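You operate a simulated robot arm through the tools that you are given. There is no shell and no other tool.

The job below is to be done with a simulated two-armed robot. You get a single attempt, and the scene is never put back.

Task
Set the teal template on the turntable at 90 degrees for marking and lock it.
Fine: free the blue lever before the table turns; the template rides on it.

It is judged by the outcome, as a careful person would: the job done as asked, and still so three seconds after it is handed in. It fails if anything else is knocked over, pushed out of place, dropped, spilled or broken.

Robot
Two 7-joint arms with fingered hands on one trunk that stands fixed in place. Base frame: the origin is at the foot of the trunk, x ahead of it, y to its left, z up. Readings come in m, degrees, newtons and seconds.
The left shoulder is at [0.021, 0.208, 1.323], the right one opposite. Each reaches about 1.152 m from its shoulder. Payload 5 kg a hand.
The tool frame of a hand sits at the grasp point between the pads (the TCP): z along the fingers, y along the line on which they close. The tips reach 0.048 m beyond it. The gripper opens to 0.16 m; its body begins 0.056 m behind the TCP. The gripper is a hand of 4 fingers: y runs from the thumb to the fingers, the wrist lies at [-0.026, -0.142, -0.252] in the tool frame.
Orientation is that of the tool frame in the base frame, as a unit quaternion [x, y, z, w]. With the fingers straight down and the wrist toward the robot, the tool's x, y and z point along [0, 1, 0], [1, 0, 0] and [0, 0, -1] of the base frame.

Tools
- The arms move only by the tool arm_command. It takes "left_moves", "right_moves" or both (then of equal length, played together; a hand with none holds still); each is a list of rows, each an object (a shift or turn left out is 0) with "dp": the shift along the tool's x, y, z in cm, a list of three; "dr": the turn, a rotation vector about the tool's x, y, z in degrees, a list of three. In form: [{"dp": [dx, dy, dz], "dr": [rx, ry, rz]}, ...]. A call has 1 to 20 rows; each row is the pose to reach, as a shift and turn from the pose commanded when the call began, along the tool's axes at that moment. A row lasts 0.2 s, in which the tool goes at most 0.05 m and 8.6 degrees; a call with a longer step from one row to the next is refused whole. Where a pose cannot be reached the arm comes as near as it can. A force on the tool above 40 N (or 10 N above the force at the start of the call, whichever is more), or a blocked arm, ends the call early, and 0.2 s more pass. In this call time passes only in rows, and 0.2 s behind the last. The reply holds the time, the measured pose of the TCP, the force on the tool along the base axes, the opening and the grip force, in the units named above and with some noise, with the torque about the TCP (base axes, N m) and any sound that the robot's microphone picked up, and new pictures: "pictures" is both (left out), scene, wrist or none (wrist: the cameras of the hands that moved).
- Cameras (640 x 400 px; columns grow to the right, rows downward): "scene" is now at [0.1122, -0.0152, 1.5121]; the picture's right is [-0.17, -0.99, 0.00], its down [-0.48, 0.08, -0.87] and it looks along [0.86, -0.15, -0.49] (base axes); focal length 352 px, centre (320, 200). "left" rides on the left gripper at [-0.087, -0.133, -0.189] in its tool frame; the picture's right is [-0.83, -0.26, 0.49], its down [0.51, -0.71, 0.49] and it looks along [0.22, 0.66, 0.72] (tool axes); focal length 238 px, centre (320, 200). "right" rides on the right gripper at [0.087, -0.133, -0.189] in its tool frame; the picture's right is [-0.83, 0.26, -0.49], its down [-0.51, -0.71, 0.49] and it looks along [-0.22, 0.66, 0.72] (tool axes); focal length 238 px, centre (320, 200). There is no depth. A picture from a camera that has moved, and an enlarged one, comes with that camera's place and axes in the base frame and with its lens. The place of the scene camera against the robot may be out by one fixed shift of up to 0.018 m in any direction.
- lift_body(by): moves the trunk up (or, below 0, down) by that many m; the arms and the scene camera ride with it, the base frame stays. It gives what a move gives, with no picture.
- set_fingers(index, middle, ring, thumb_bend, thumb_turn, hand): sets how far each is bent, from 0 (flat) to 1 (curled in); at 0.3 the hand is open as for a grip, at 0.7 the pads meet at the TCP. One left out holds its place. A second passes; each finger stops where it meets its share of the squeeze, and holds until it gets a number again. It is the only way to open and close the hand. It gives what a move gives, with no picture; readings hold the bend of each and the force on the fingers (four entries, about 0 where the hand has none), thumb and palm. thumb_turn goes from beside the hand (0) to across from the fingers (1), as for a grip.
- head_to(pan, tilt): turns the head with the scene camera to pan (to the left, within 86 degrees either way) and tilt (down, from -29 to 69), counted from straight ahead of the robot. It gives what a move gives, and a new picture of the scene camera.
- zoom(camera, box): a new picture of the part [left, top, right, bottom] of that camera's present view, enlarged. It takes no simulated time.
- hand_in(): hands the job in; it is judged then, once.

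Places have to be worked out from the pictures, the camera data and where the tool is seen. Open the grippers and draw the arms clear of the work before you hand the job in, unless the task says otherwise.

The tools are called as a command line: name --argument value ..., lists and objects as JSON in quotes. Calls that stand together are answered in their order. arm_command: Moves the arms, as the interface text tells. Its arguments: {"type":"object","properties":{"left_moves":{"type":"array"},"right_moves":{"type":"array"},"pictures":{"type":"string","enum":["both","scene","wrist","none"]}},"required":[]} The other tools are called the same way: lift_body (by) moves the trunk up or down; set_fingers (index, middle, ring, thumb_bend, thumb_turn, hand) moves the fingers one by one; head_to (pan, tilt) turns the head that bears the scene camera; zoom (camera, box) takes an enlarged picture of a part of a camera's view; hand_in () hands the job in.

At the start:

```text
time: 0.0
left_ee_pos: [0.6104, 0.2132, 1.1906]
left_tool_rot: [0.707, 0.707, 0.0, -0.001]
left_force: [-0.8, -0.1, 0.2]
left_torque: [-0.02, 0.0, -0.02]
left_gripper_width: 0.1593
left_gripper_force: 0.1
left_shape: jaw
left_bend: [0.3, 0.3, 0.3, 0.3, 0.98]
left_finger forces: [0.0, 0.0, 0.0, 0.0, 0.0, 0.0]
right_ee_pos: [0.586, -0.3123, 1.1835]
right_tool_rot: [0.708, 0.706, 0.0, 0.0]
right_force: [0.3, 0.0, 0.0]
right_torque: [-0.04, 0.01, 0.0]
right_gripper_width: 0.1597
right_gripper_force: 0.0
right_shape: jaw
right_bend: [0.3, 0.3, 0.3, 0.3, 0.98]
right_finger forces: [0.0, 0.0, 0.1, 0.0, 0.0, 0.1]
trunk travel left (down, up): [-0.325, 0.365]
head pan, tilt (commanded): [-9.9, 29.3]
```

scene: 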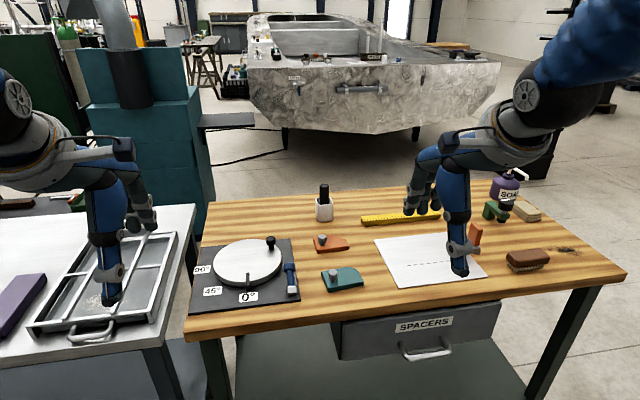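
right: 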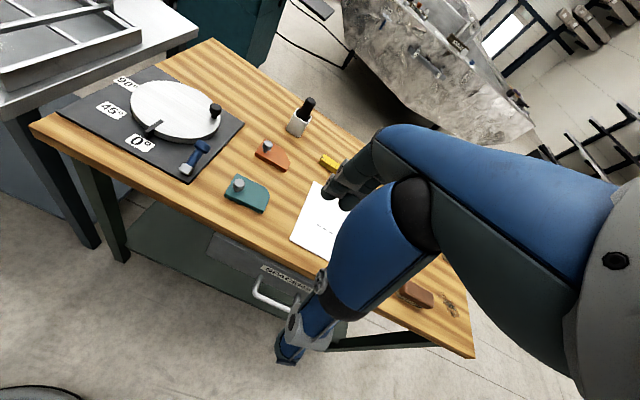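
left: 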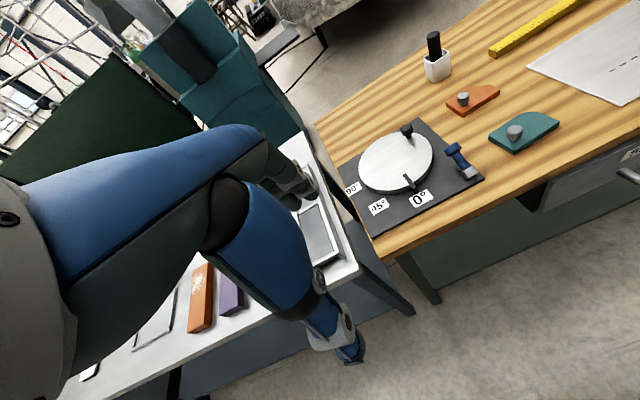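

I start by enlarging the views of the turntable, the blue lever and the teal template to understand the mechanism.

zoom --camera "scene" --box '[180, 220, 380, 320]'

zoom --camera "left" --box '[330, 70, 570, 230]'

zoom --camera "right" --box '[80, 60, 320, 220]'

```text
3.20 times, centred on (280, 270) of scene
camera zoom: at [0.1122, -0.0152, 1.5121], right [-0.17, -0.99, 0.0], down [-0.48, 0.08, -0.87], along [0.86, -0.15, -0.49], focal length 1126 px, centre (448, -24)
```

zoom: 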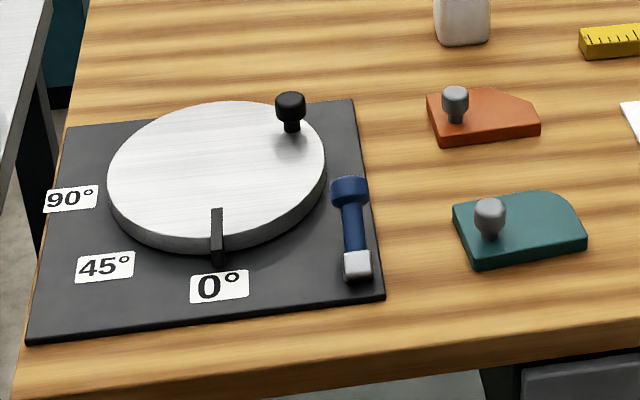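

```text
2.50 times, centred on (450, 150) of left
camera zoom: at [0.4777, 0.125, 1.3789], right [-0.26, -0.83, -0.49], down [-0.71, 0.51, -0.49], along [0.66, 0.22, -0.72], focal length 596 px, centre (-5, 325)
```

zoom: 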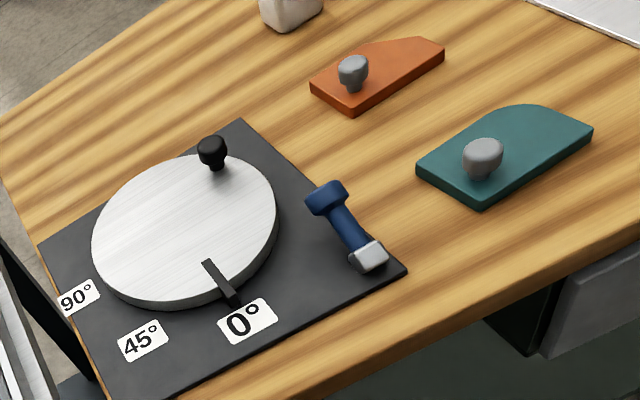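

```text
2.50 times, centred on (200, 140) of right
camera zoom: at [0.4538, -0.2245, 1.3735], right [0.26, -0.83, 0.49], down [-0.71, -0.51, -0.49], along [0.66, -0.22, -0.72], focal length 596 px, centre (620, 350)
```

zoom: 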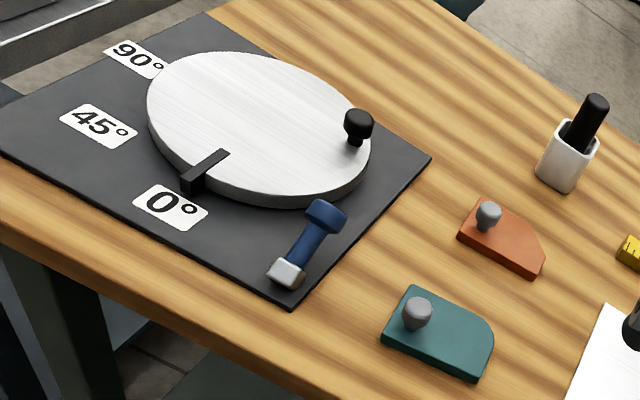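

The turntable sits left of the teal template, its pointer at 0°, and the blue lever stands at the plate's right edge near (0.80, -0.06, 0.90). I enlarge the lever and pointer further.

zoom --camera "scene" --box '[270, 255, 320, 305]'

zoom --camera "right" --box '[160, 125, 240, 185]'

zoom --camera "left" --box '[430, 130, 500, 190]'

zoom --camera "scene" --box '[190, 225, 310, 305]'

zoom --camera "scene" --box '[310, 255, 380, 300]'

```text
8.00 times, centred on (295, 280) of scene
camera zoom: at [0.1122, -0.0152, 1.5121], right [-0.17, -0.99, 0.0], down [-0.48, 0.08, -0.87], along [0.86, -0.15, -0.49], focal length 2814 px, centre (520, -440)
```

zoom: 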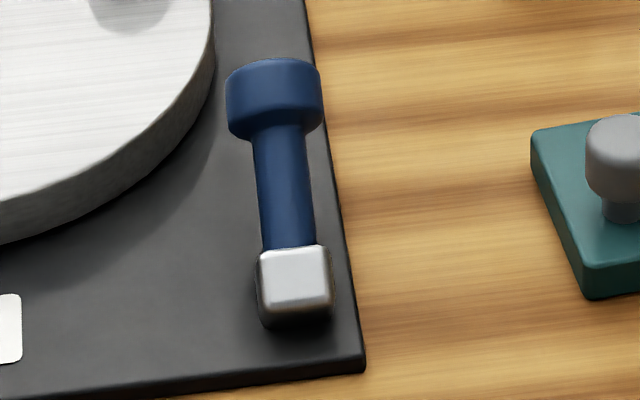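

```text
6.67 times, centred on (200, 155) of right
camera zoom: at [0.4538, -0.2245, 1.3735], right [0.26, -0.83, 0.49], down [-0.71, -0.51, -0.49], along [0.66, -0.22, -0.72], focal length 1589 px, centre (1120, 500)
```

zoom: 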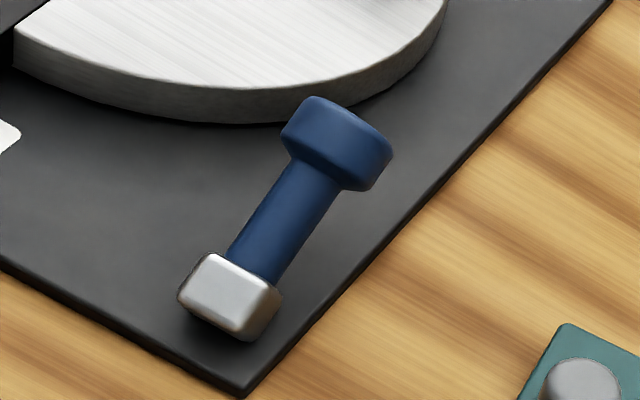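

```text
6.67 times, centred on (465, 160) of left
camera zoom: at [0.4777, 0.125, 1.3789], right [-0.26, -0.83, -0.49], down [-0.71, 0.51, -0.49], along [0.66, 0.22, -0.72], focal length 1589 px, centre (-647, 467)
```

zoom: 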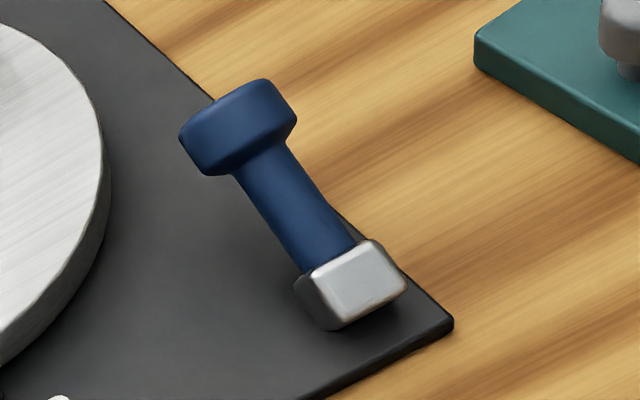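

```text
5.00 times, centred on (250, 265) of scene
camera zoom: at [0.1122, -0.0152, 1.5121], right [-0.17, -0.99, 0.0], down [-0.48, 0.08, -0.87], along [0.86, -0.15, -0.49], focal length 1759 px, centre (670, -125)
```

zoom: 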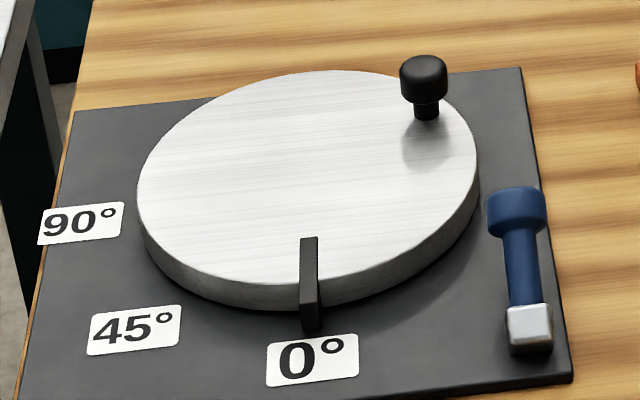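

```text
8.89 times, centred on (345, 278) of scene
camera zoom: at [0.1122, -0.0152, 1.5121], right [-0.17, -0.99, 0.0], down [-0.48, 0.08, -0.87], along [0.86, -0.15, -0.49], focal length 3127 px, centre (98, -489)
```

zoom: 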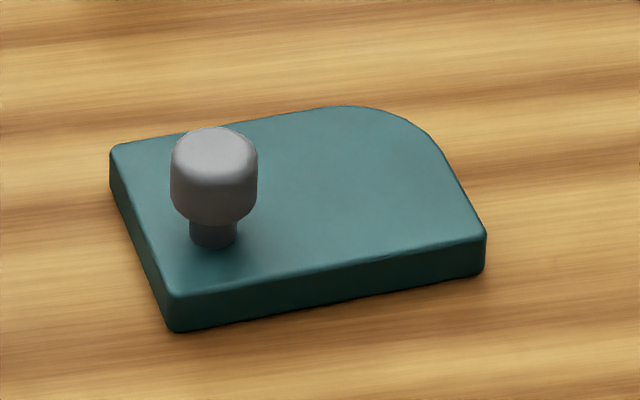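

The lever is a hinged handle leaning away from me over a grey block; I next look closely at the hands to learn how the fingers sit relative to the TCP.

zoom --camera "scene" --box '[60, 110, 220, 320]'

zoom --camera "scene" --box '[380, 120, 560, 300]'

zoom --camera "right" --box '[240, 100, 480, 380]'

```text
1.90 times, centred on (140, 215) of scene
camera zoom: at [0.1122, -0.0152, 1.5121], right [-0.17, -0.99, 0.0], down [-0.48, 0.08, -0.87], along [0.86, -0.15, -0.49], focal length 670 px, centre (663, 171)
```

zoom: 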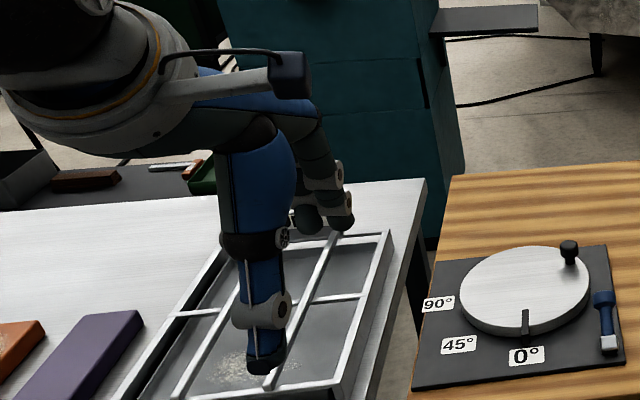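

```text
2.22 times, centred on (470, 210) of scene
camera zoom: at [0.1122, -0.0152, 1.5121], right [-0.17, -0.99, 0.0], down [-0.48, 0.08, -0.87], along [0.86, -0.15, -0.49], focal length 782 px, centre (-13, 178)
```

zoom: 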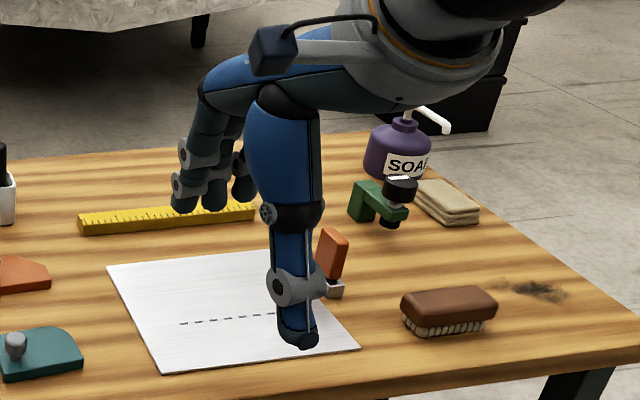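

```text
1.43 times, centred on (360, 240) of right
camera zoom: at [0.4538, -0.2245, 1.3735], right [0.26, -0.83, 0.49], down [-0.71, -0.51, -0.49], along [0.66, -0.22, -0.72], focal length 340 px, centre (263, 143)
```

zoom: 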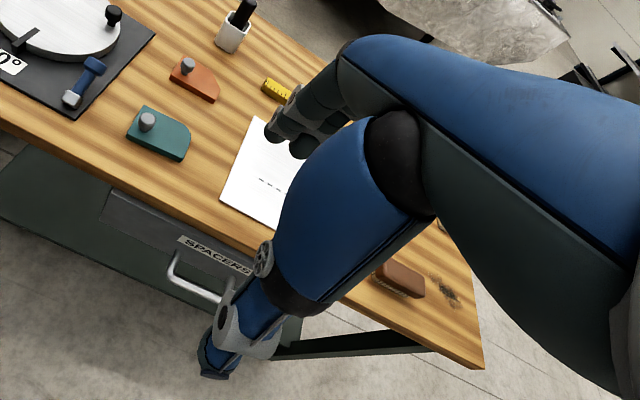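

The hand is large: one thumb near me and three fingers on the far side, with the TCP midway. I move the right hand above the teal template's knob (judged at about (0.792, -0.168, 0.905)) staying high, to view it closer.

arm_command --right_moves '[{"dp": [1.8, 2.6, 1.7]}, {"dp": [3.6, 5.2, 3.4]}, {"dp": [5.4, 7.8, 5.1]}, {"dp": [7.2, 10.4, 6.8]}, {"dp": [9.0, 13.0, 8.5]}, {"dp": [10.8, 15.6, 10.2]}, {"dp": [12.6, 18.2, 11.9]}, {"dp": [14.4, 20.6, 13.4]}]' --pictures "both"

```text
time: 1.8
left_ee_pos: [0.6106, 0.213, 1.1887]
left_tool_rot: [0.707, 0.707, -0.001, -0.001]
left_force: [0.8, -0.3, -1.2]
left_torque: [-0.04, 0.05, 0.01]
left_gripper_width: 0.1596
left_gripper_force: 0.1
left_shape: jaw
left_bend: [0.3, 0.3, 0.3, 0.3, 0.98]
left_finger forces: [0.0, 0.1, 0.0, 0.0, 0.1, 0.0]
right_ee_pos: [0.793, -0.1681, 1.0478]
right_tool_rot: [0.707, 0.707, -0.001, 0.0]
right_force: [1.2, -0.3, 0.2]
right_torque: [-0.03, 0.08, -0.01]
right_gripper_width: 0.1598
right_gripper_force: 0.1
right_shape: jaw
right_bend: [0.3, 0.3, 0.3, 0.3, 0.98]
right_finger forces: [0.0, 0.0, 0.0, 0.0, 0.0, 0.0]
trunk travel left (down, up): [-0.325, 0.365]
head pan, tilt (commanded): [-9.9, 29.3]
camera scene: at [0.1137, -0.0144, 1.512], right [-0.17, -0.98, 0.0], down [-0.48, 0.08, -0.87], along [0.86, -0.15, -0.49], focal length 352 px, centre (320, 200)
camera right: at [0.6613, -0.081, 1.2379], right [0.26, -0.83, 0.49], down [-0.71, -0.51, -0.49], along [0.65, -0.22, -0.72], focal length 238 px, centre (320, 200)
```

scene: 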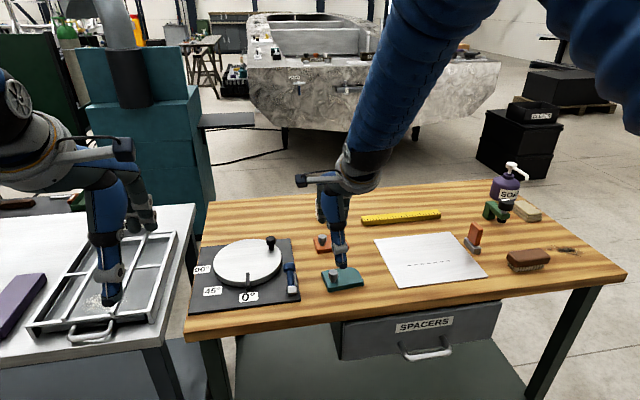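
right: 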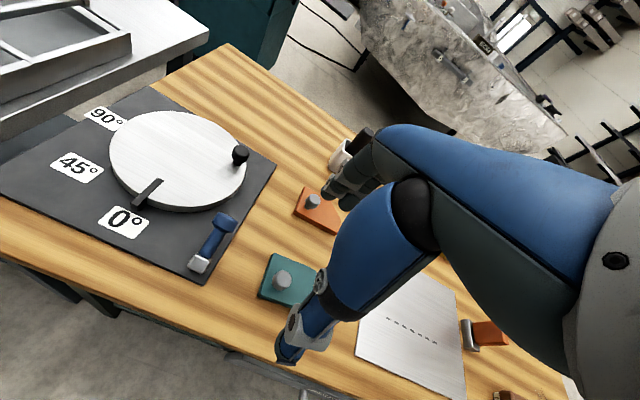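

The hand hovers above the template. I enlarge the right wrist view to measure the template, lever and disc more precisely, and check the orange lever.

zoom --camera "right" --box '[240, 240, 340, 320]'

zoom --camera "right" --box '[20, 80, 280, 280]'

zoom --camera "scene" --box '[300, 180, 380, 300]'

zoom --camera "scene" --box '[430, 200, 530, 280]'

```text
5.00 times, centred on (290, 280) of right
camera zoom: at [0.6613, -0.081, 1.2379], right [0.26, -0.83, 0.49], down [-0.71, -0.51, -0.49], along [0.65, -0.22, -0.72], focal length 1192 px, centre (470, -200)
```

zoom: 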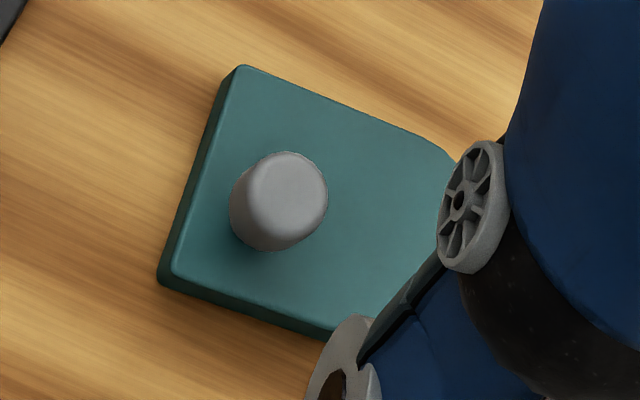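

```text
2.00 times, centred on (150, 180) of right
camera zoom: at [0.6613, -0.081, 1.2379], right [0.26, -0.83, 0.49], down [-0.71, -0.51, -0.49], along [0.65, -0.22, -0.72], focal length 477 px, centre (660, 240)
```

zoom: 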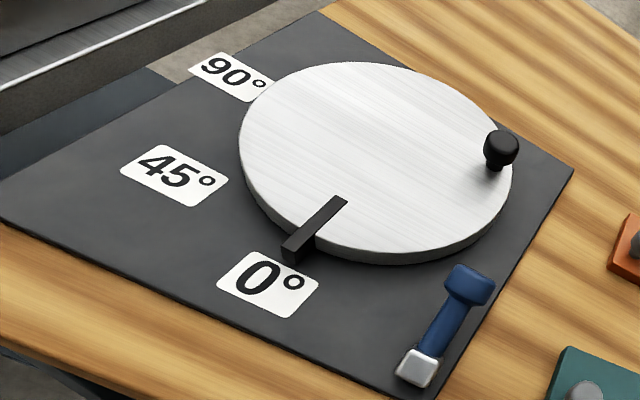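

```text
3.33 times, centred on (340, 240) of scene
camera zoom: at [0.1137, -0.0144, 1.512], right [-0.17, -0.98, 0.0], down [-0.48, 0.08, -0.87], along [0.86, -0.15, -0.49], focal length 1173 px, centre (253, 67)
```

zoom: 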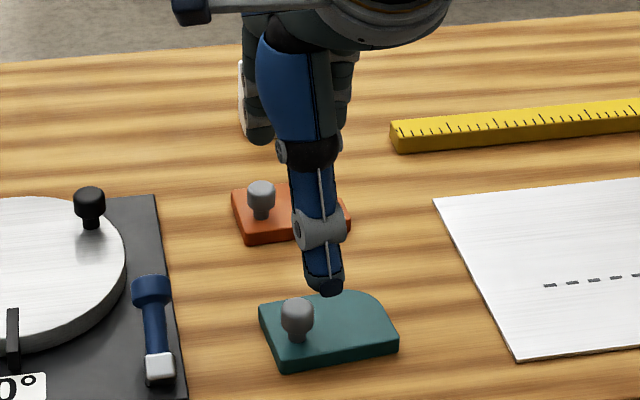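

```text
5.00 times, centred on (480, 240) of scene
camera zoom: at [0.1137, -0.0144, 1.512], right [-0.17, -0.98, 0.0], down [-0.48, 0.08, -0.87], along [0.86, -0.15, -0.49], focal length 1759 px, centre (-480, 0)
```

zoom: 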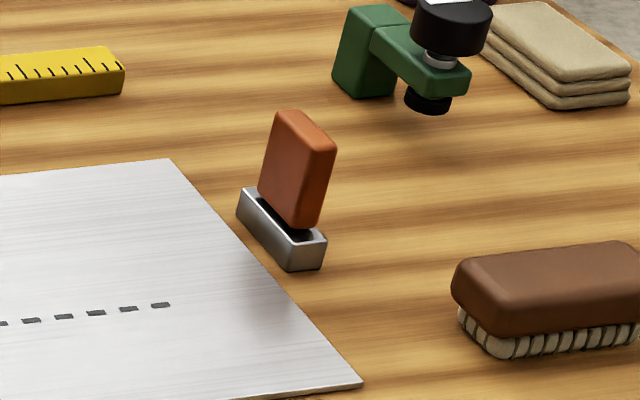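

The template's knob head is near (0.795, -0.172, 0.895), about 2.5 cm wide, and the table top is near z≈0.85. I pre-close the right hand partly to learn the finger geometry before descending.

set_fingers --hand "right" --index 0.52 --middle 0.52 --ring 0.52 --thumb_bend 0.52

zoom --camera "scene" --box '[300, 160, 400, 300]'

zoom --camera "right" --box '[160, 100, 480, 380]'

zoom --camera "left" --box '[320, 0, 640, 200]'

```text
time: 2.8
left_ee_pos: [0.6096, 0.2128, 1.1898]
left_tool_rot: [0.707, 0.707, 0.0, 0.0]
left_force: [0.9, -1.0, -0.4]
left_torque: [0.02, 0.01, -0.01]
left_gripper_width: 0.1598
left_gripper_force: 0.0
left_shape: jaw
left_bend: [0.3, 0.3, 0.3, 0.3, 0.98]
left_finger forces: [0.0, 0.0, 0.0, 0.0, 0.0, 0.1]
right_ee_pos: [0.7915, -0.1691, 1.0493]
right_tool_rot: [0.708, 0.706, 0.0, -0.001]
right_force: [-0.6, -0.2, 0.2]
right_torque: [0.03, 0.0, -0.04]
right_gripper_width: 0.0835
right_gripper_force: 0.0
right_shape: fingers
right_bend: [0.52, 0.52, 0.52, 0.52, 0.98]
right_finger forces: [0.1, 0.0, 0.0, 0.0, 0.0, 0.0]
trunk travel left (down, up): [-0.325, 0.365]
head pan, tilt (commanded): [-9.9, 29.3]
```

```text
2.86 times, centred on (350, 230) of scene
camera zoom: at [0.1125, -0.0151, 1.5121], right [-0.17, -0.99, 0.0], down [-0.48, 0.08, -0.87], along [0.86, -0.15, -0.49], focal length 1005 px, centre (234, 114)
```

zoom: 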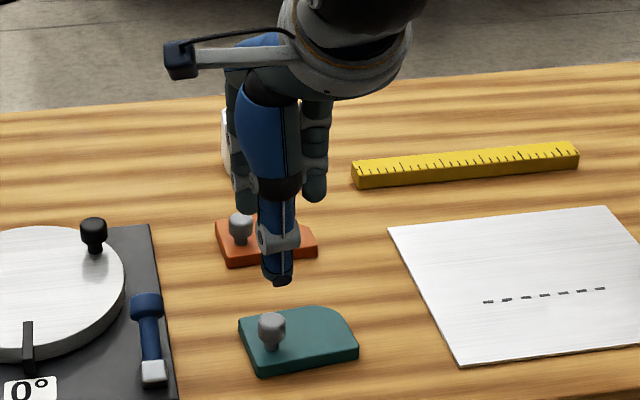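

```text
1.43 times, centred on (320, 240) of right
camera zoom: at [0.6598, -0.0813, 1.2385], right [0.26, -0.83, 0.49], down [-0.71, -0.51, -0.49], along [0.65, -0.22, -0.72], focal length 340 px, centre (320, 143)
```

zoom: 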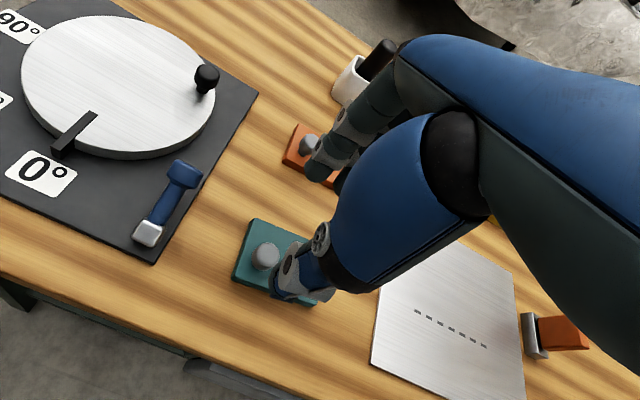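

```text
2.00 times, centred on (480, 100) of left
camera zoom: at [0.478, 0.1251, 1.3788], right [-0.26, -0.83, -0.49], down [-0.71, 0.51, -0.49], along [0.66, 0.22, -0.72], focal length 477 px, centre (0, 400)
```

zoom: 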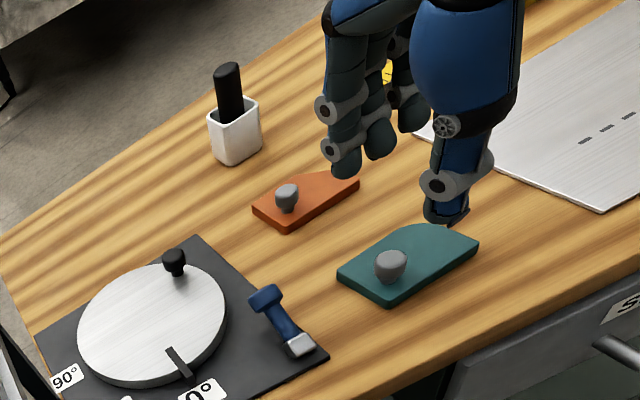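

The template's mass lies to the right of its knob, so I turn the right hand about the vertical to pinch along that direction (wrist to the right), keeping the TCP over the knob.

arm_command --right_moves '[{"dr": [0, 0, -8.5]}, {"dr": [0, 0, -17]}, {"dr": [0, 0, -25.5]}, {"dr": [0, 0, -34]}, {"dr": [0, 0, -42.5]}, {"dr": [0, 0, -51]}, {"dr": [0, 0, -59.5]}, {"dr": [0, 0, -68]}, {"dr": [0, 0, -76.5]}, {"dr": [0, 0, -85]}, {"dr": [0, 0, -93]}, {"dr": [0, 0, -100]}, {"dr": [0, 0, -100]}]' --pictures "both"

```text
time: 5.6
left_ee_pos: [0.6091, 0.2126, 1.1904]
left_tool_rot: [0.707, 0.707, 0.0, 0.0]
left_force: [-0.3, -0.8, -0.7]
left_torque: [0.04, -0.02, 0.04]
left_gripper_width: 0.1595
left_gripper_force: 0.0
left_shape: jaw
left_bend: [0.3, 0.3, 0.3, 0.3, 0.98]
left_finger forces: [0.1, 0.1, 0.1, 0.1, 0.0, 0.1]
right_ee_pos: [0.7928, -0.1697, 1.0498]
right_tool_rot: [-0.087, 0.996, 0.0, 0.0]
right_force: [0.4, -0.5, 0.4]
right_torque: [0.06, -0.01, 0.01]
right_gripper_width: 0.0836
right_gripper_force: 0.1
right_shape: fingers
right_bend: [0.52, 0.52, 0.52, 0.52, 0.98]
right_finger forces: [0.0, 0.0, 0.1, 0.0, 0.0, 0.0]
trunk travel left (down, up): [-0.325, 0.365]
head pan, tilt (commanded): [-9.9, 29.3]
camera scene: at [0.112, -0.0157, 1.5121], right [-0.17, -0.99, 0.0], down [-0.48, 0.08, -0.87], along [0.86, -0.15, -0.49], focal length 352 px, centre (320, 200)
camera right: at [0.73, -0.3142, 1.2393], right [0.78, 0.4, 0.49], down [0.62, -0.61, -0.49], along [0.1, 0.68, -0.72], focal length 238 px, centre (320, 200)
```

scene: 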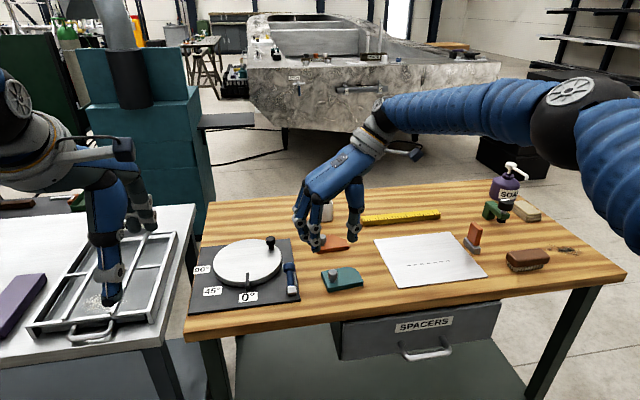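
right: 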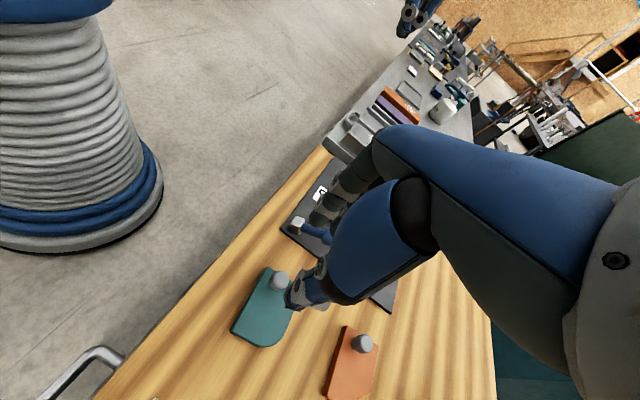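

The hand turned cleanly; the new wrist view puts the knob at about (0.795, -0.171). I descend straight over it, stopping with the fingertips still above the template's top, and look.

arm_command --right_moves '[{"dp": [-0.1, 0, 2.5]}, {"dp": [-0.2, -0.1, 5.0]}, {"dp": [-0.2, -0.1, 7.5]}, {"dp": [-0.2, -0.1, 10.0]}, {"dp": [-0.2, -0.1, 11.0]}]' --pictures "none"

zoom --camera "scene" --box '[280, 200, 400, 300]'

zoom --camera "left" --box '[400, 40, 600, 180]'

zoom --camera "right" --box '[180, 180, 380, 380]'

```text
time: 6.8
left_ee_pos: [0.6094, 0.2123, 1.1901]
left_tool_rot: [0.707, 0.707, 0.0, -0.001]
left_force: [-0.8, -0.1, 0.4]
left_torque: [0.02, -0.03, 0.0]
left_gripper_width: 0.1596
left_gripper_force: 0.2
left_shape: jaw
left_bend: [0.3, 0.3, 0.3, 0.3, 0.98]
left_finger forces: [0.0, 0.0, 0.0, 0.0, 0.0, 0.0]
right_ee_pos: [0.7943, -0.1679, 0.9398]
right_tool_rot: [-0.087, 0.996, 0.0, 0.0]
right_force: [0.1, -0.1, -0.8]
right_torque: [0.03, 0.01, 0.0]
right_gripper_width: 0.0836
right_gripper_force: 0.0
right_shape: fingers
right_bend: [0.52, 0.52, 0.52, 0.52, 0.98]
right_finger forces: [0.0, 0.1, 0.0, 0.0, 0.1, 0.0]
trunk travel left (down, up): [-0.325, 0.365]
head pan, tilt (commanded): [-9.9, 29.3]
```

```text
4.00 times, centred on (340, 250) of scene
camera zoom: at [0.1122, -0.0151, 1.5121], right [-0.17, -0.99, 0.0], down [-0.48, 0.08, -0.87], along [0.86, -0.15, -0.49], focal length 1407 px, centre (240, 0)
```

zoom: 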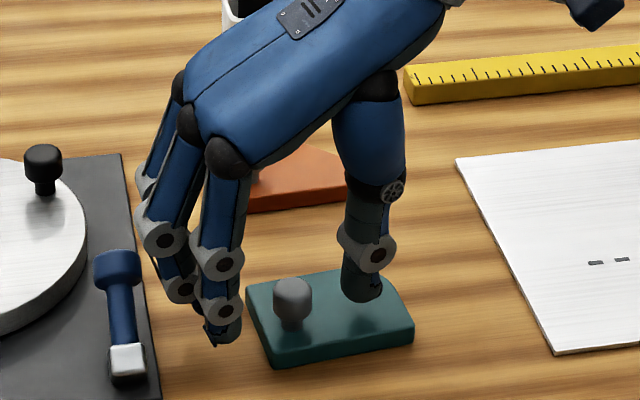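

```text
2.86 times, centred on (500, 110) of left
camera zoom: at [0.4778, 0.1251, 1.3788], right [-0.26, -0.83, -0.49], down [-0.71, 0.51, -0.49], along [0.66, 0.22, -0.72], focal length 681 px, centre (-194, 457)
```

zoom: 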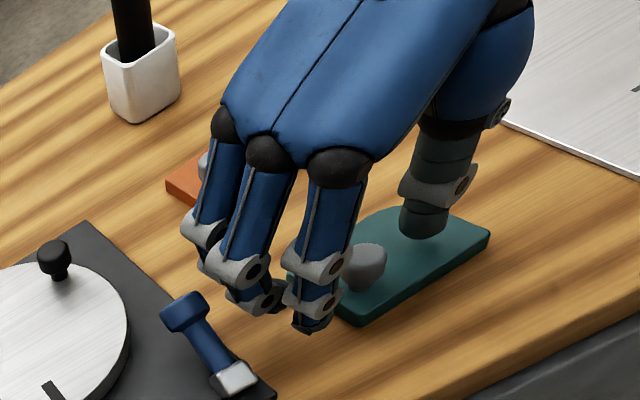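

```text
2.00 times, centred on (280, 280) of right
camera zoom: at [0.7326, -0.3133, 1.1293], right [0.78, 0.4, 0.49], down [0.62, -0.61, -0.49], along [0.1, 0.68, -0.72], focal length 477 px, centre (400, 40)
```

zoom: 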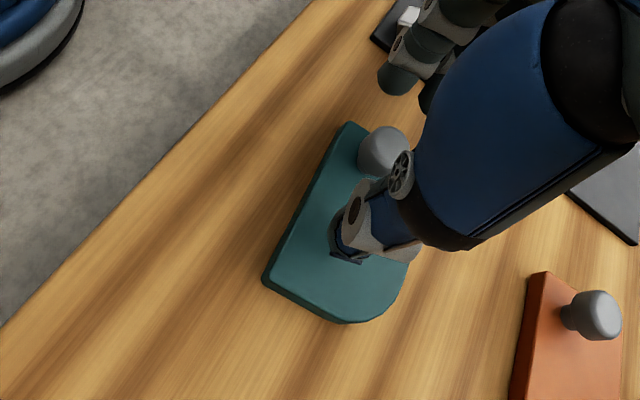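

The thumb tip sits about 4.7 cm below the TCP and the knob is centred between thumb and middle finger. I lower 2.7 cm so the tips flank the knob head just above the template.

arm_command --right_moves '[{"dp": [0, -0.1, 1.0]}, {"dp": [0, -0.2, 2.0]}, {"dp": [0, -0.2, 2.7]}]' --pictures "none"

zoom --camera "scene" --box '[300, 230, 380, 300]'

zoom --camera "left" --box '[440, 80, 580, 170]'

zoom --camera "right" --box '[240, 180, 360, 300]'

```text
time: 7.5
left_ee_pos: [0.6101, 0.2134, 1.1894]
left_tool_rot: [0.707, 0.707, 0.001, -0.001]
left_force: [0.4, -0.1, -0.4]
left_torque: [0.05, 0.11, -0.03]
left_gripper_width: 0.1597
left_gripper_force: 0.0
left_shape: jaw
left_bend: [0.3, 0.3, 0.3, 0.3, 0.98]
left_finger forces: [0.0, 0.0, 0.0, 0.0, 0.1, 0.0]
right_ee_pos: [0.8007, -0.1684, 0.9296]
right_tool_rot: [-0.084, 0.996, 0.004, 0.003]
right_force: [-2.6, 0.7, 21.9]
right_torque: [-1.28, 0.41, -0.25]
right_gripper_width: 0.0838
right_gripper_force: 10.8
right_shape: fingers
right_bend: [0.52, 0.52, 0.52, 0.52, 0.97]
right_finger forces: [0.0, 0.0, 0.1, 0.1, 21.6, 0.0]
trunk travel left (down, up): [-0.325, 0.365]
head pan, tilt (commanded): [-9.9, 29.3]
stopped in row 3 (right hand): the force on the tool passed its limit at 45 N (the readings are from after the stop); the commanded pose is now the measured one
```

```text
5.71 times, centred on (340, 265) of scene
camera zoom: at [0.112, -0.0151, 1.5122], right [-0.17, -0.99, 0.0], down [-0.48, 0.08, -0.87], along [0.86, -0.15, -0.49], focal length 2010 px, centre (206, -171)
```

zoom: 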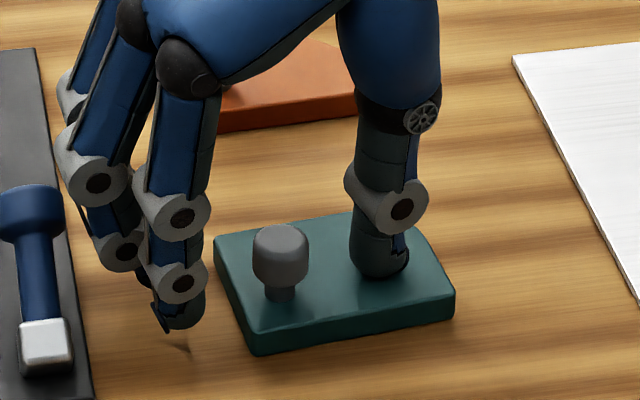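

```text
4.44 times, centred on (510, 125) of left
camera zoom: at [0.4776, 0.125, 1.3787], right [-0.26, -0.83, -0.49], down [-0.71, 0.51, -0.49], along [0.66, 0.22, -0.72], focal length 1059 px, centre (-524, 533)
```

zoom: 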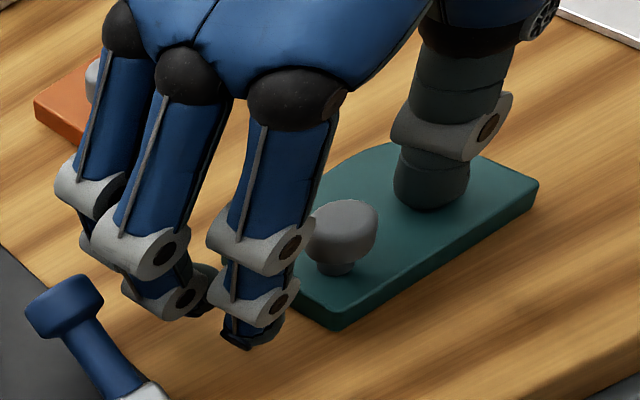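

```text
3.33 times, centred on (300, 240) of right
camera zoom: at [0.7349, -0.3146, 1.1174], right [0.78, 0.39, 0.49], down [0.62, -0.61, -0.49], along [0.11, 0.69, -0.72], focal length 794 px, centre (387, 67)
```

zoom: 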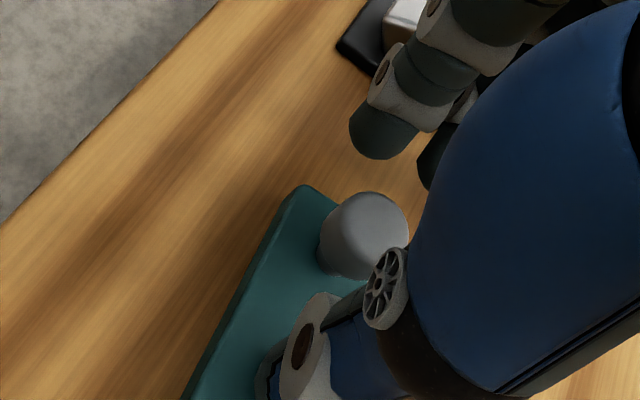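

The thumb met the template's top at TCP z≈0.93, so surfaces sit higher than I judged (template top ≈0.88). I back up at once to relieve it.

arm_command --right_moves '[{"dp": [0, 0, -0.6]}, {"dp": [0, 0, -1.2]}]' --pictures "none"

zoom --camera "scene" --box '[300, 230, 380, 300]'

zoom --camera "left" --box '[440, 80, 580, 170]'

```text
time: 8.1
left_ee_pos: [0.6093, 0.212, 1.189]
left_tool_rot: [0.707, 0.707, 0.0, 0.0]
left_force: [0.0, -0.8, 0.1]
left_torque: [0.01, -0.03, -0.01]
left_gripper_width: 0.1597
left_gripper_force: 0.1
left_shape: jaw
left_bend: [0.3, 0.3, 0.3, 0.3, 0.98]
left_finger forces: [0.0, 0.0, 0.1, 0.0, 0.1, 0.0]
right_ee_pos: [0.7993, -0.1685, 0.9399]
right_tool_rot: [-0.086, 0.996, 0.002, 0.002]
right_force: [-0.4, -0.9, 0.6]
right_torque: [-0.07, -0.02, 0.02]
right_gripper_width: 0.0835
right_gripper_force: 0.0
right_shape: fingers
right_bend: [0.52, 0.52, 0.52, 0.52, 0.97]
right_finger forces: [0.1, 0.0, 0.0, 0.0, 0.0, 0.0]
trunk travel left (down, up): [-0.325, 0.365]
head pan, tilt (commanded): [-9.9, 29.3]
```

```text
5.71 times, centred on (340, 265) of scene
camera zoom: at [0.1118, -0.0149, 1.5121], right [-0.17, -0.99, 0.0], down [-0.48, 0.08, -0.87], along [0.86, -0.15, -0.49], focal length 2010 px, centre (206, -171)
```

zoom: 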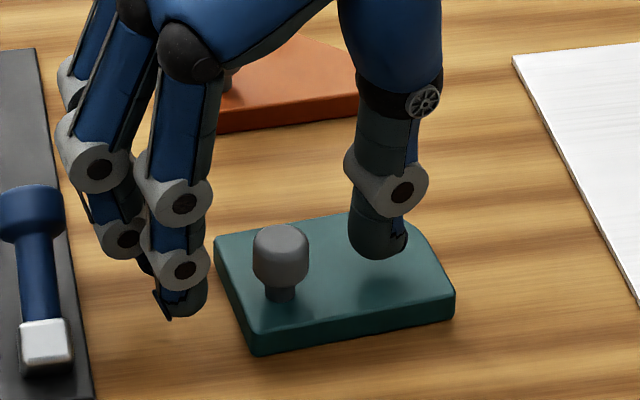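

```text
4.44 times, centred on (510, 125) of left
camera zoom: at [0.4774, 0.1252, 1.3789], right [-0.26, -0.83, -0.49], down [-0.71, 0.51, -0.49], along [0.66, 0.22, -0.72], focal length 1059 px, centre (-524, 533)
```

zoom: 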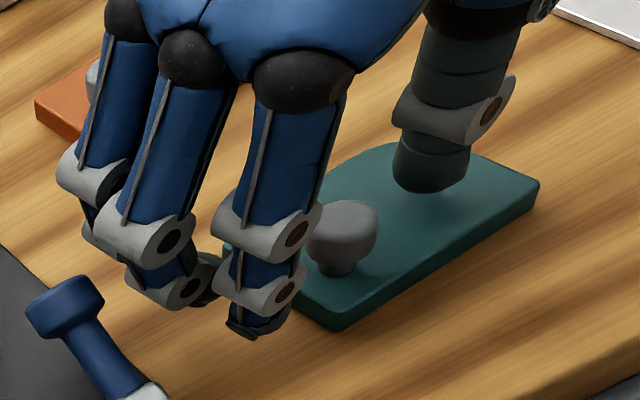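

The template did not shift. I nudge the TCP to the judged knob centre (0.795, -0.173) with tips ~6 mm above the template, then check the view.

arm_command --right_moves '[{"dp": [0.3, -0.2, 0.0]}, {"dp": [0.5, -0.4, 0.2]}]' --pictures "none"

zoom --camera "right" --box '[240, 180, 360, 300]'

zoom --camera "scene" --box '[300, 230, 380, 300]'

```text
time: 8.7
left_ee_pos: [0.6114, 0.2127, 1.1893]
left_tool_rot: [0.707, 0.707, 0.0, 0.0]
left_force: [-0.1, -0.8, 0.2]
left_torque: [0.0, -0.01, 0.03]
left_gripper_width: 0.1598
left_gripper_force: 0.0
left_shape: jaw
left_bend: [0.3, 0.3, 0.3, 0.3, 0.98]
left_finger forces: [0.1, 0.0, 0.0, 0.0, 0.1, 0.0]
right_ee_pos: [0.7955, -0.1747, 0.9352]
right_tool_rot: [-0.084, 0.996, 0.003, 0.002]
right_force: [-0.2, -0.6, 0.2]
right_torque: [-0.01, 0.02, -0.03]
right_gripper_width: 0.0835
right_gripper_force: 0.0
right_shape: fingers
right_bend: [0.52, 0.52, 0.52, 0.52, 0.97]
right_finger forces: [0.1, 0.1, 0.0, 0.1, 0.0, 0.1]
trunk travel left (down, up): [-0.325, 0.365]
head pan, tilt (commanded): [-9.9, 29.3]
```

```text
3.33 times, centred on (300, 240) of right
camera zoom: at [0.7303, -0.3199, 1.1243], right [0.78, 0.39, 0.49], down [0.62, -0.61, -0.49], along [0.11, 0.69, -0.72], focal length 794 px, centre (387, 67)
```

zoom: 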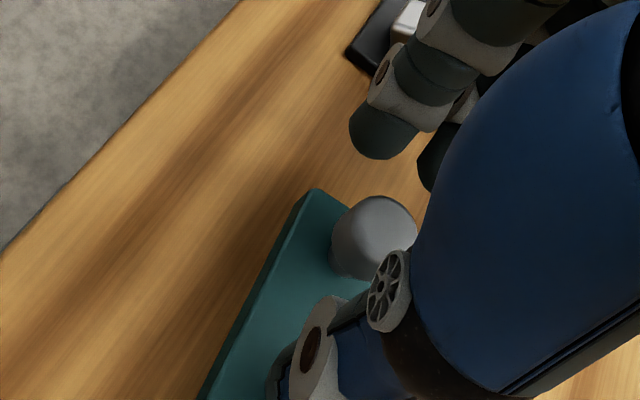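

```text
5.71 times, centred on (340, 265) of scene
camera zoom: at [0.1125, -0.0152, 1.5121], right [-0.17, -0.99, 0.0], down [-0.48, 0.08, -0.87], along [0.86, -0.15, -0.49], focal length 2010 px, centre (206, -171)
```

zoom: 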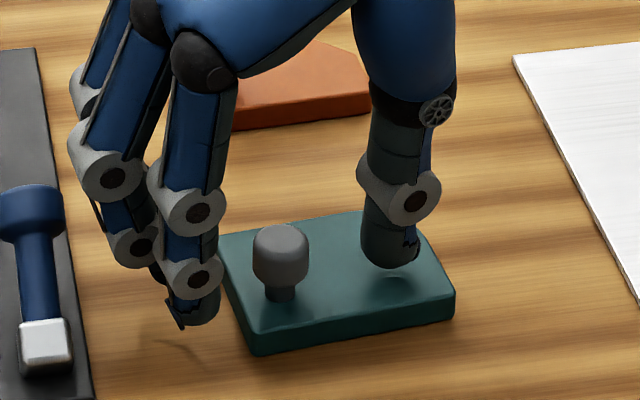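

The knob now lies within a few mm of the pinch line. I raise 3 mm, shift 3 mm sideways, then close thumb and middle finger gently onto the knob.

arm_command --right_moves '[{"dp": [0.3, -0.1, -0.3]}]' --pictures "none"

set_fingers --hand "right" --middle 0.61 --thumb_bend 0.61

zoom --camera "scene" --box '[300, 230, 380, 300]'

zoom --camera "left" --box '[440, 80, 580, 170]'

```text
time: 9.1
left_ee_pos: [0.6091, 0.2132, 1.1898]
left_tool_rot: [0.707, 0.707, -0.001, 0.0]
left_force: [-0.2, -0.8, 1.1]
left_torque: [0.05, 0.01, -0.02]
left_gripper_width: 0.1597
left_gripper_force: 0.2
left_shape: jaw
left_bend: [0.3, 0.3, 0.3, 0.3, 0.98]
left_finger forces: [0.0, 0.0, 0.1, 0.0, 0.0, 0.0]
right_ee_pos: [0.792, -0.1765, 0.9387]
right_tool_rot: [-0.085, 0.996, 0.002, 0.003]
right_force: [-0.7, -0.4, 0.1]
right_torque: [0.04, -0.05, -0.02]
right_gripper_width: 0.0836
right_gripper_force: 0.0
right_shape: fingers
right_bend: [0.52, 0.52, 0.52, 0.52, 0.97]
right_finger forces: [0.0, 0.0, 0.1, 0.0, 0.0, 0.0]
trunk travel left (down, up): [-0.325, 0.365]
head pan, tilt (commanded): [-9.9, 29.3]
```

```text
time: 10.1
left_ee_pos: [0.6097, 0.2128, 1.1885]
left_tool_rot: [0.707, 0.707, 0.0, 0.0]
left_force: [-0.1, -0.7, -0.7]
left_torque: [0.01, -0.02, 0.02]
left_gripper_width: 0.1594
left_gripper_force: 0.1
left_shape: jaw
left_bend: [0.3, 0.3, 0.3, 0.3, 0.98]
left_finger forces: [0.1, 0.0, 0.1, 0.0, 0.0, 0.0]
right_ee_pos: [0.7919, -0.1773, 0.9387]
right_tool_rot: [-0.085, 0.996, 0.002, 0.002]
right_force: [0.9, 0.2, -0.5]
right_torque: [0.01, 0.03, 0.01]
right_gripper_width: 0.066
right_gripper_force: 0.1
right_shape: fingers
right_bend: [0.52, 0.61, 0.52, 0.61, 0.97]
right_finger forces: [0.1, 0.0, 0.1, 0.0, 0.0, 0.0]
trunk travel left (down, up): [-0.325, 0.365]
head pan, tilt (commanded): [-9.9, 29.3]
```

```text
5.71 times, centred on (340, 265) of scene
camera zoom: at [0.1124, -0.0151, 1.5121], right [-0.17, -0.99, 0.0], down [-0.48, 0.08, -0.87], along [0.86, -0.15, -0.49], focal length 2010 px, centre (206, -171)
```

zoom: 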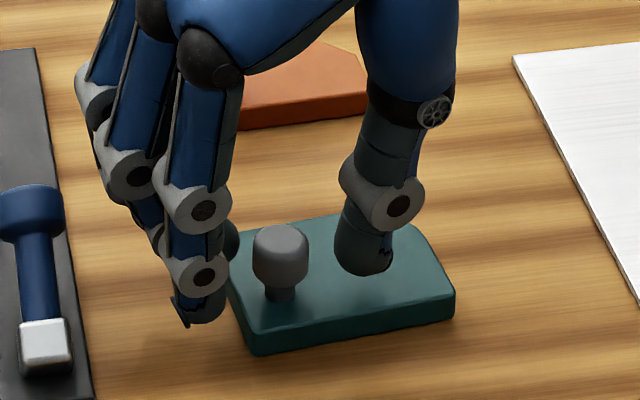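

```text
4.44 times, centred on (510, 125) of left
camera zoom: at [0.478, 0.125, 1.3788], right [-0.26, -0.83, -0.49], down [-0.71, 0.51, -0.49], along [0.66, 0.22, -0.72], focal length 1059 px, centre (-524, 533)
```

zoom: 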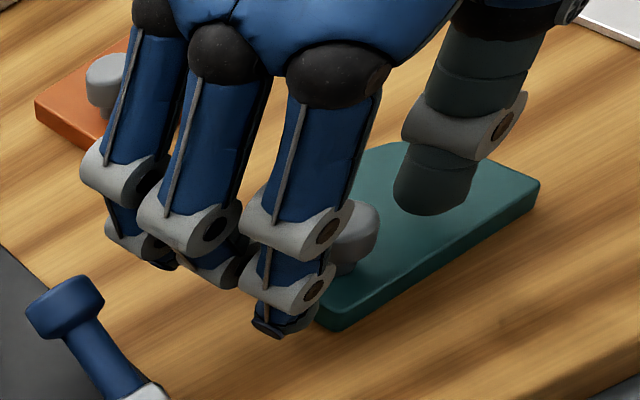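

Thumb and middle finger straddle the knob well. I close them further to squeeze it.

set_fingers --hand "right" --middle 0.68 --thumb_bend 0.68

zoom --camera "scene" --box '[300, 230, 380, 300]'

zoom --camera "right" --box '[240, 180, 360, 300]'

```text
time: 11.1
left_ee_pos: [0.6106, 0.2132, 1.1895]
left_tool_rot: [0.707, 0.707, 0.0, 0.0]
left_force: [0.2, -0.8, 0.4]
left_torque: [-0.01, -0.02, 0.04]
left_gripper_width: 0.1596
left_gripper_force: 0.1
left_shape: jaw
left_bend: [0.3, 0.3, 0.3, 0.3, 0.98]
left_finger forces: [0.0, 0.0, 0.0, 0.0, 0.1, 0.0]
right_ee_pos: [0.7919, -0.1766, 0.9387]
right_tool_rot: [-0.085, 0.996, 0.002, 0.003]
right_force: [0.2, -0.3, 1.0]
right_torque: [0.01, 0.06, 0.0]
right_gripper_width: 0.0535
right_gripper_force: 0.6
right_shape: fingers
right_bend: [0.52, 0.68, 0.52, 0.68, 0.97]
right_finger forces: [0.0, 0.9, 0.1, 0.0, 1.0, 0.1]
trunk travel left (down, up): [-0.325, 0.365]
head pan, tilt (commanded): [-9.9, 29.3]
```

```text
5.71 times, centred on (340, 265) of scene
camera zoom: at [0.1124, -0.0152, 1.5121], right [-0.17, -0.99, 0.0], down [-0.48, 0.08, -0.87], along [0.86, -0.15, -0.49], focal length 2010 px, centre (206, -171)
```

zoom: 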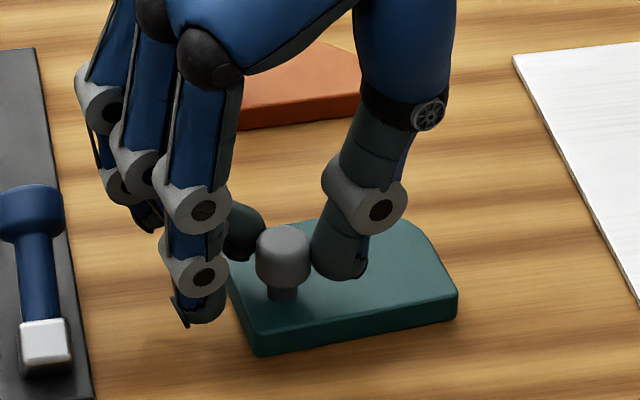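

```text
3.33 times, centred on (300, 240) of right
camera zoom: at [0.7274, -0.3219, 1.1278], right [0.78, 0.39, 0.49], down [0.62, -0.61, -0.49], along [0.11, 0.69, -0.72], focal length 794 px, centre (387, 67)
```

zoom: 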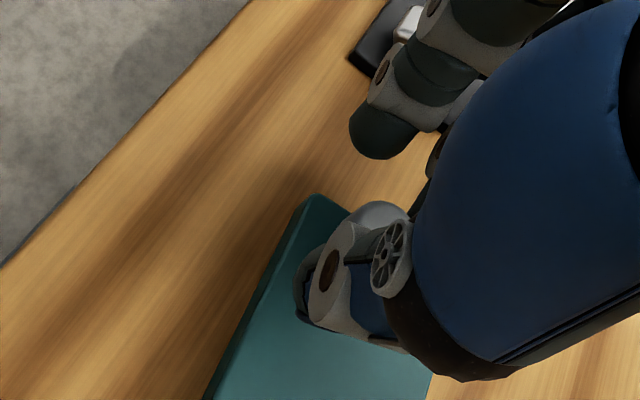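

Both pads just touch the knob (about 1 N each). I look from the left camera before tightening.

zoom --camera "left" --box '[460, 90, 550, 160]'

zoom --camera "scene" --box '[318, 250, 358, 285]'

```text
5.71 times, centred on (505, 125) of left
camera zoom: at [0.478, 0.125, 1.3788], right [-0.26, -0.83, -0.49], down [-0.71, 0.51, -0.49], along [0.66, 0.22, -0.72], focal length 1362 px, centre (-737, 629)
```

zoom: 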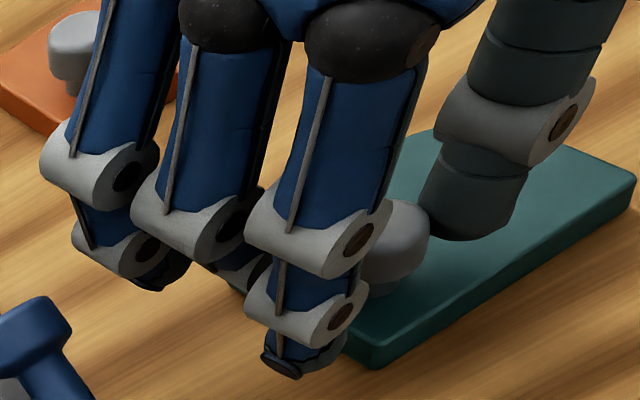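

```text
11.43 times, centred on (338, 268) of scene
camera zoom: at [0.1124, -0.0152, 1.5121], right [-0.17, -0.99, 0.0], down [-0.48, 0.08, -0.87], along [0.86, -0.15, -0.49], focal length 4020 px, centre (114, -571)
```

zoom: 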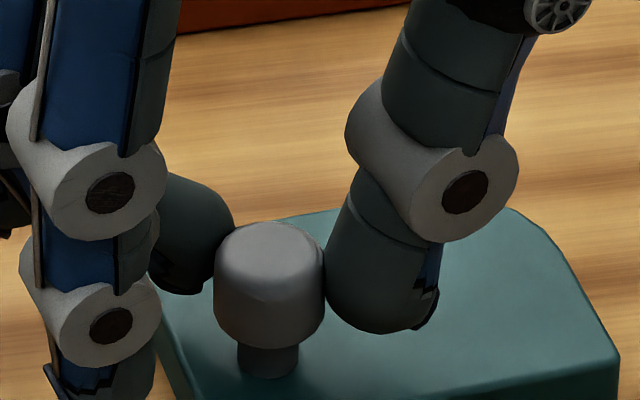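

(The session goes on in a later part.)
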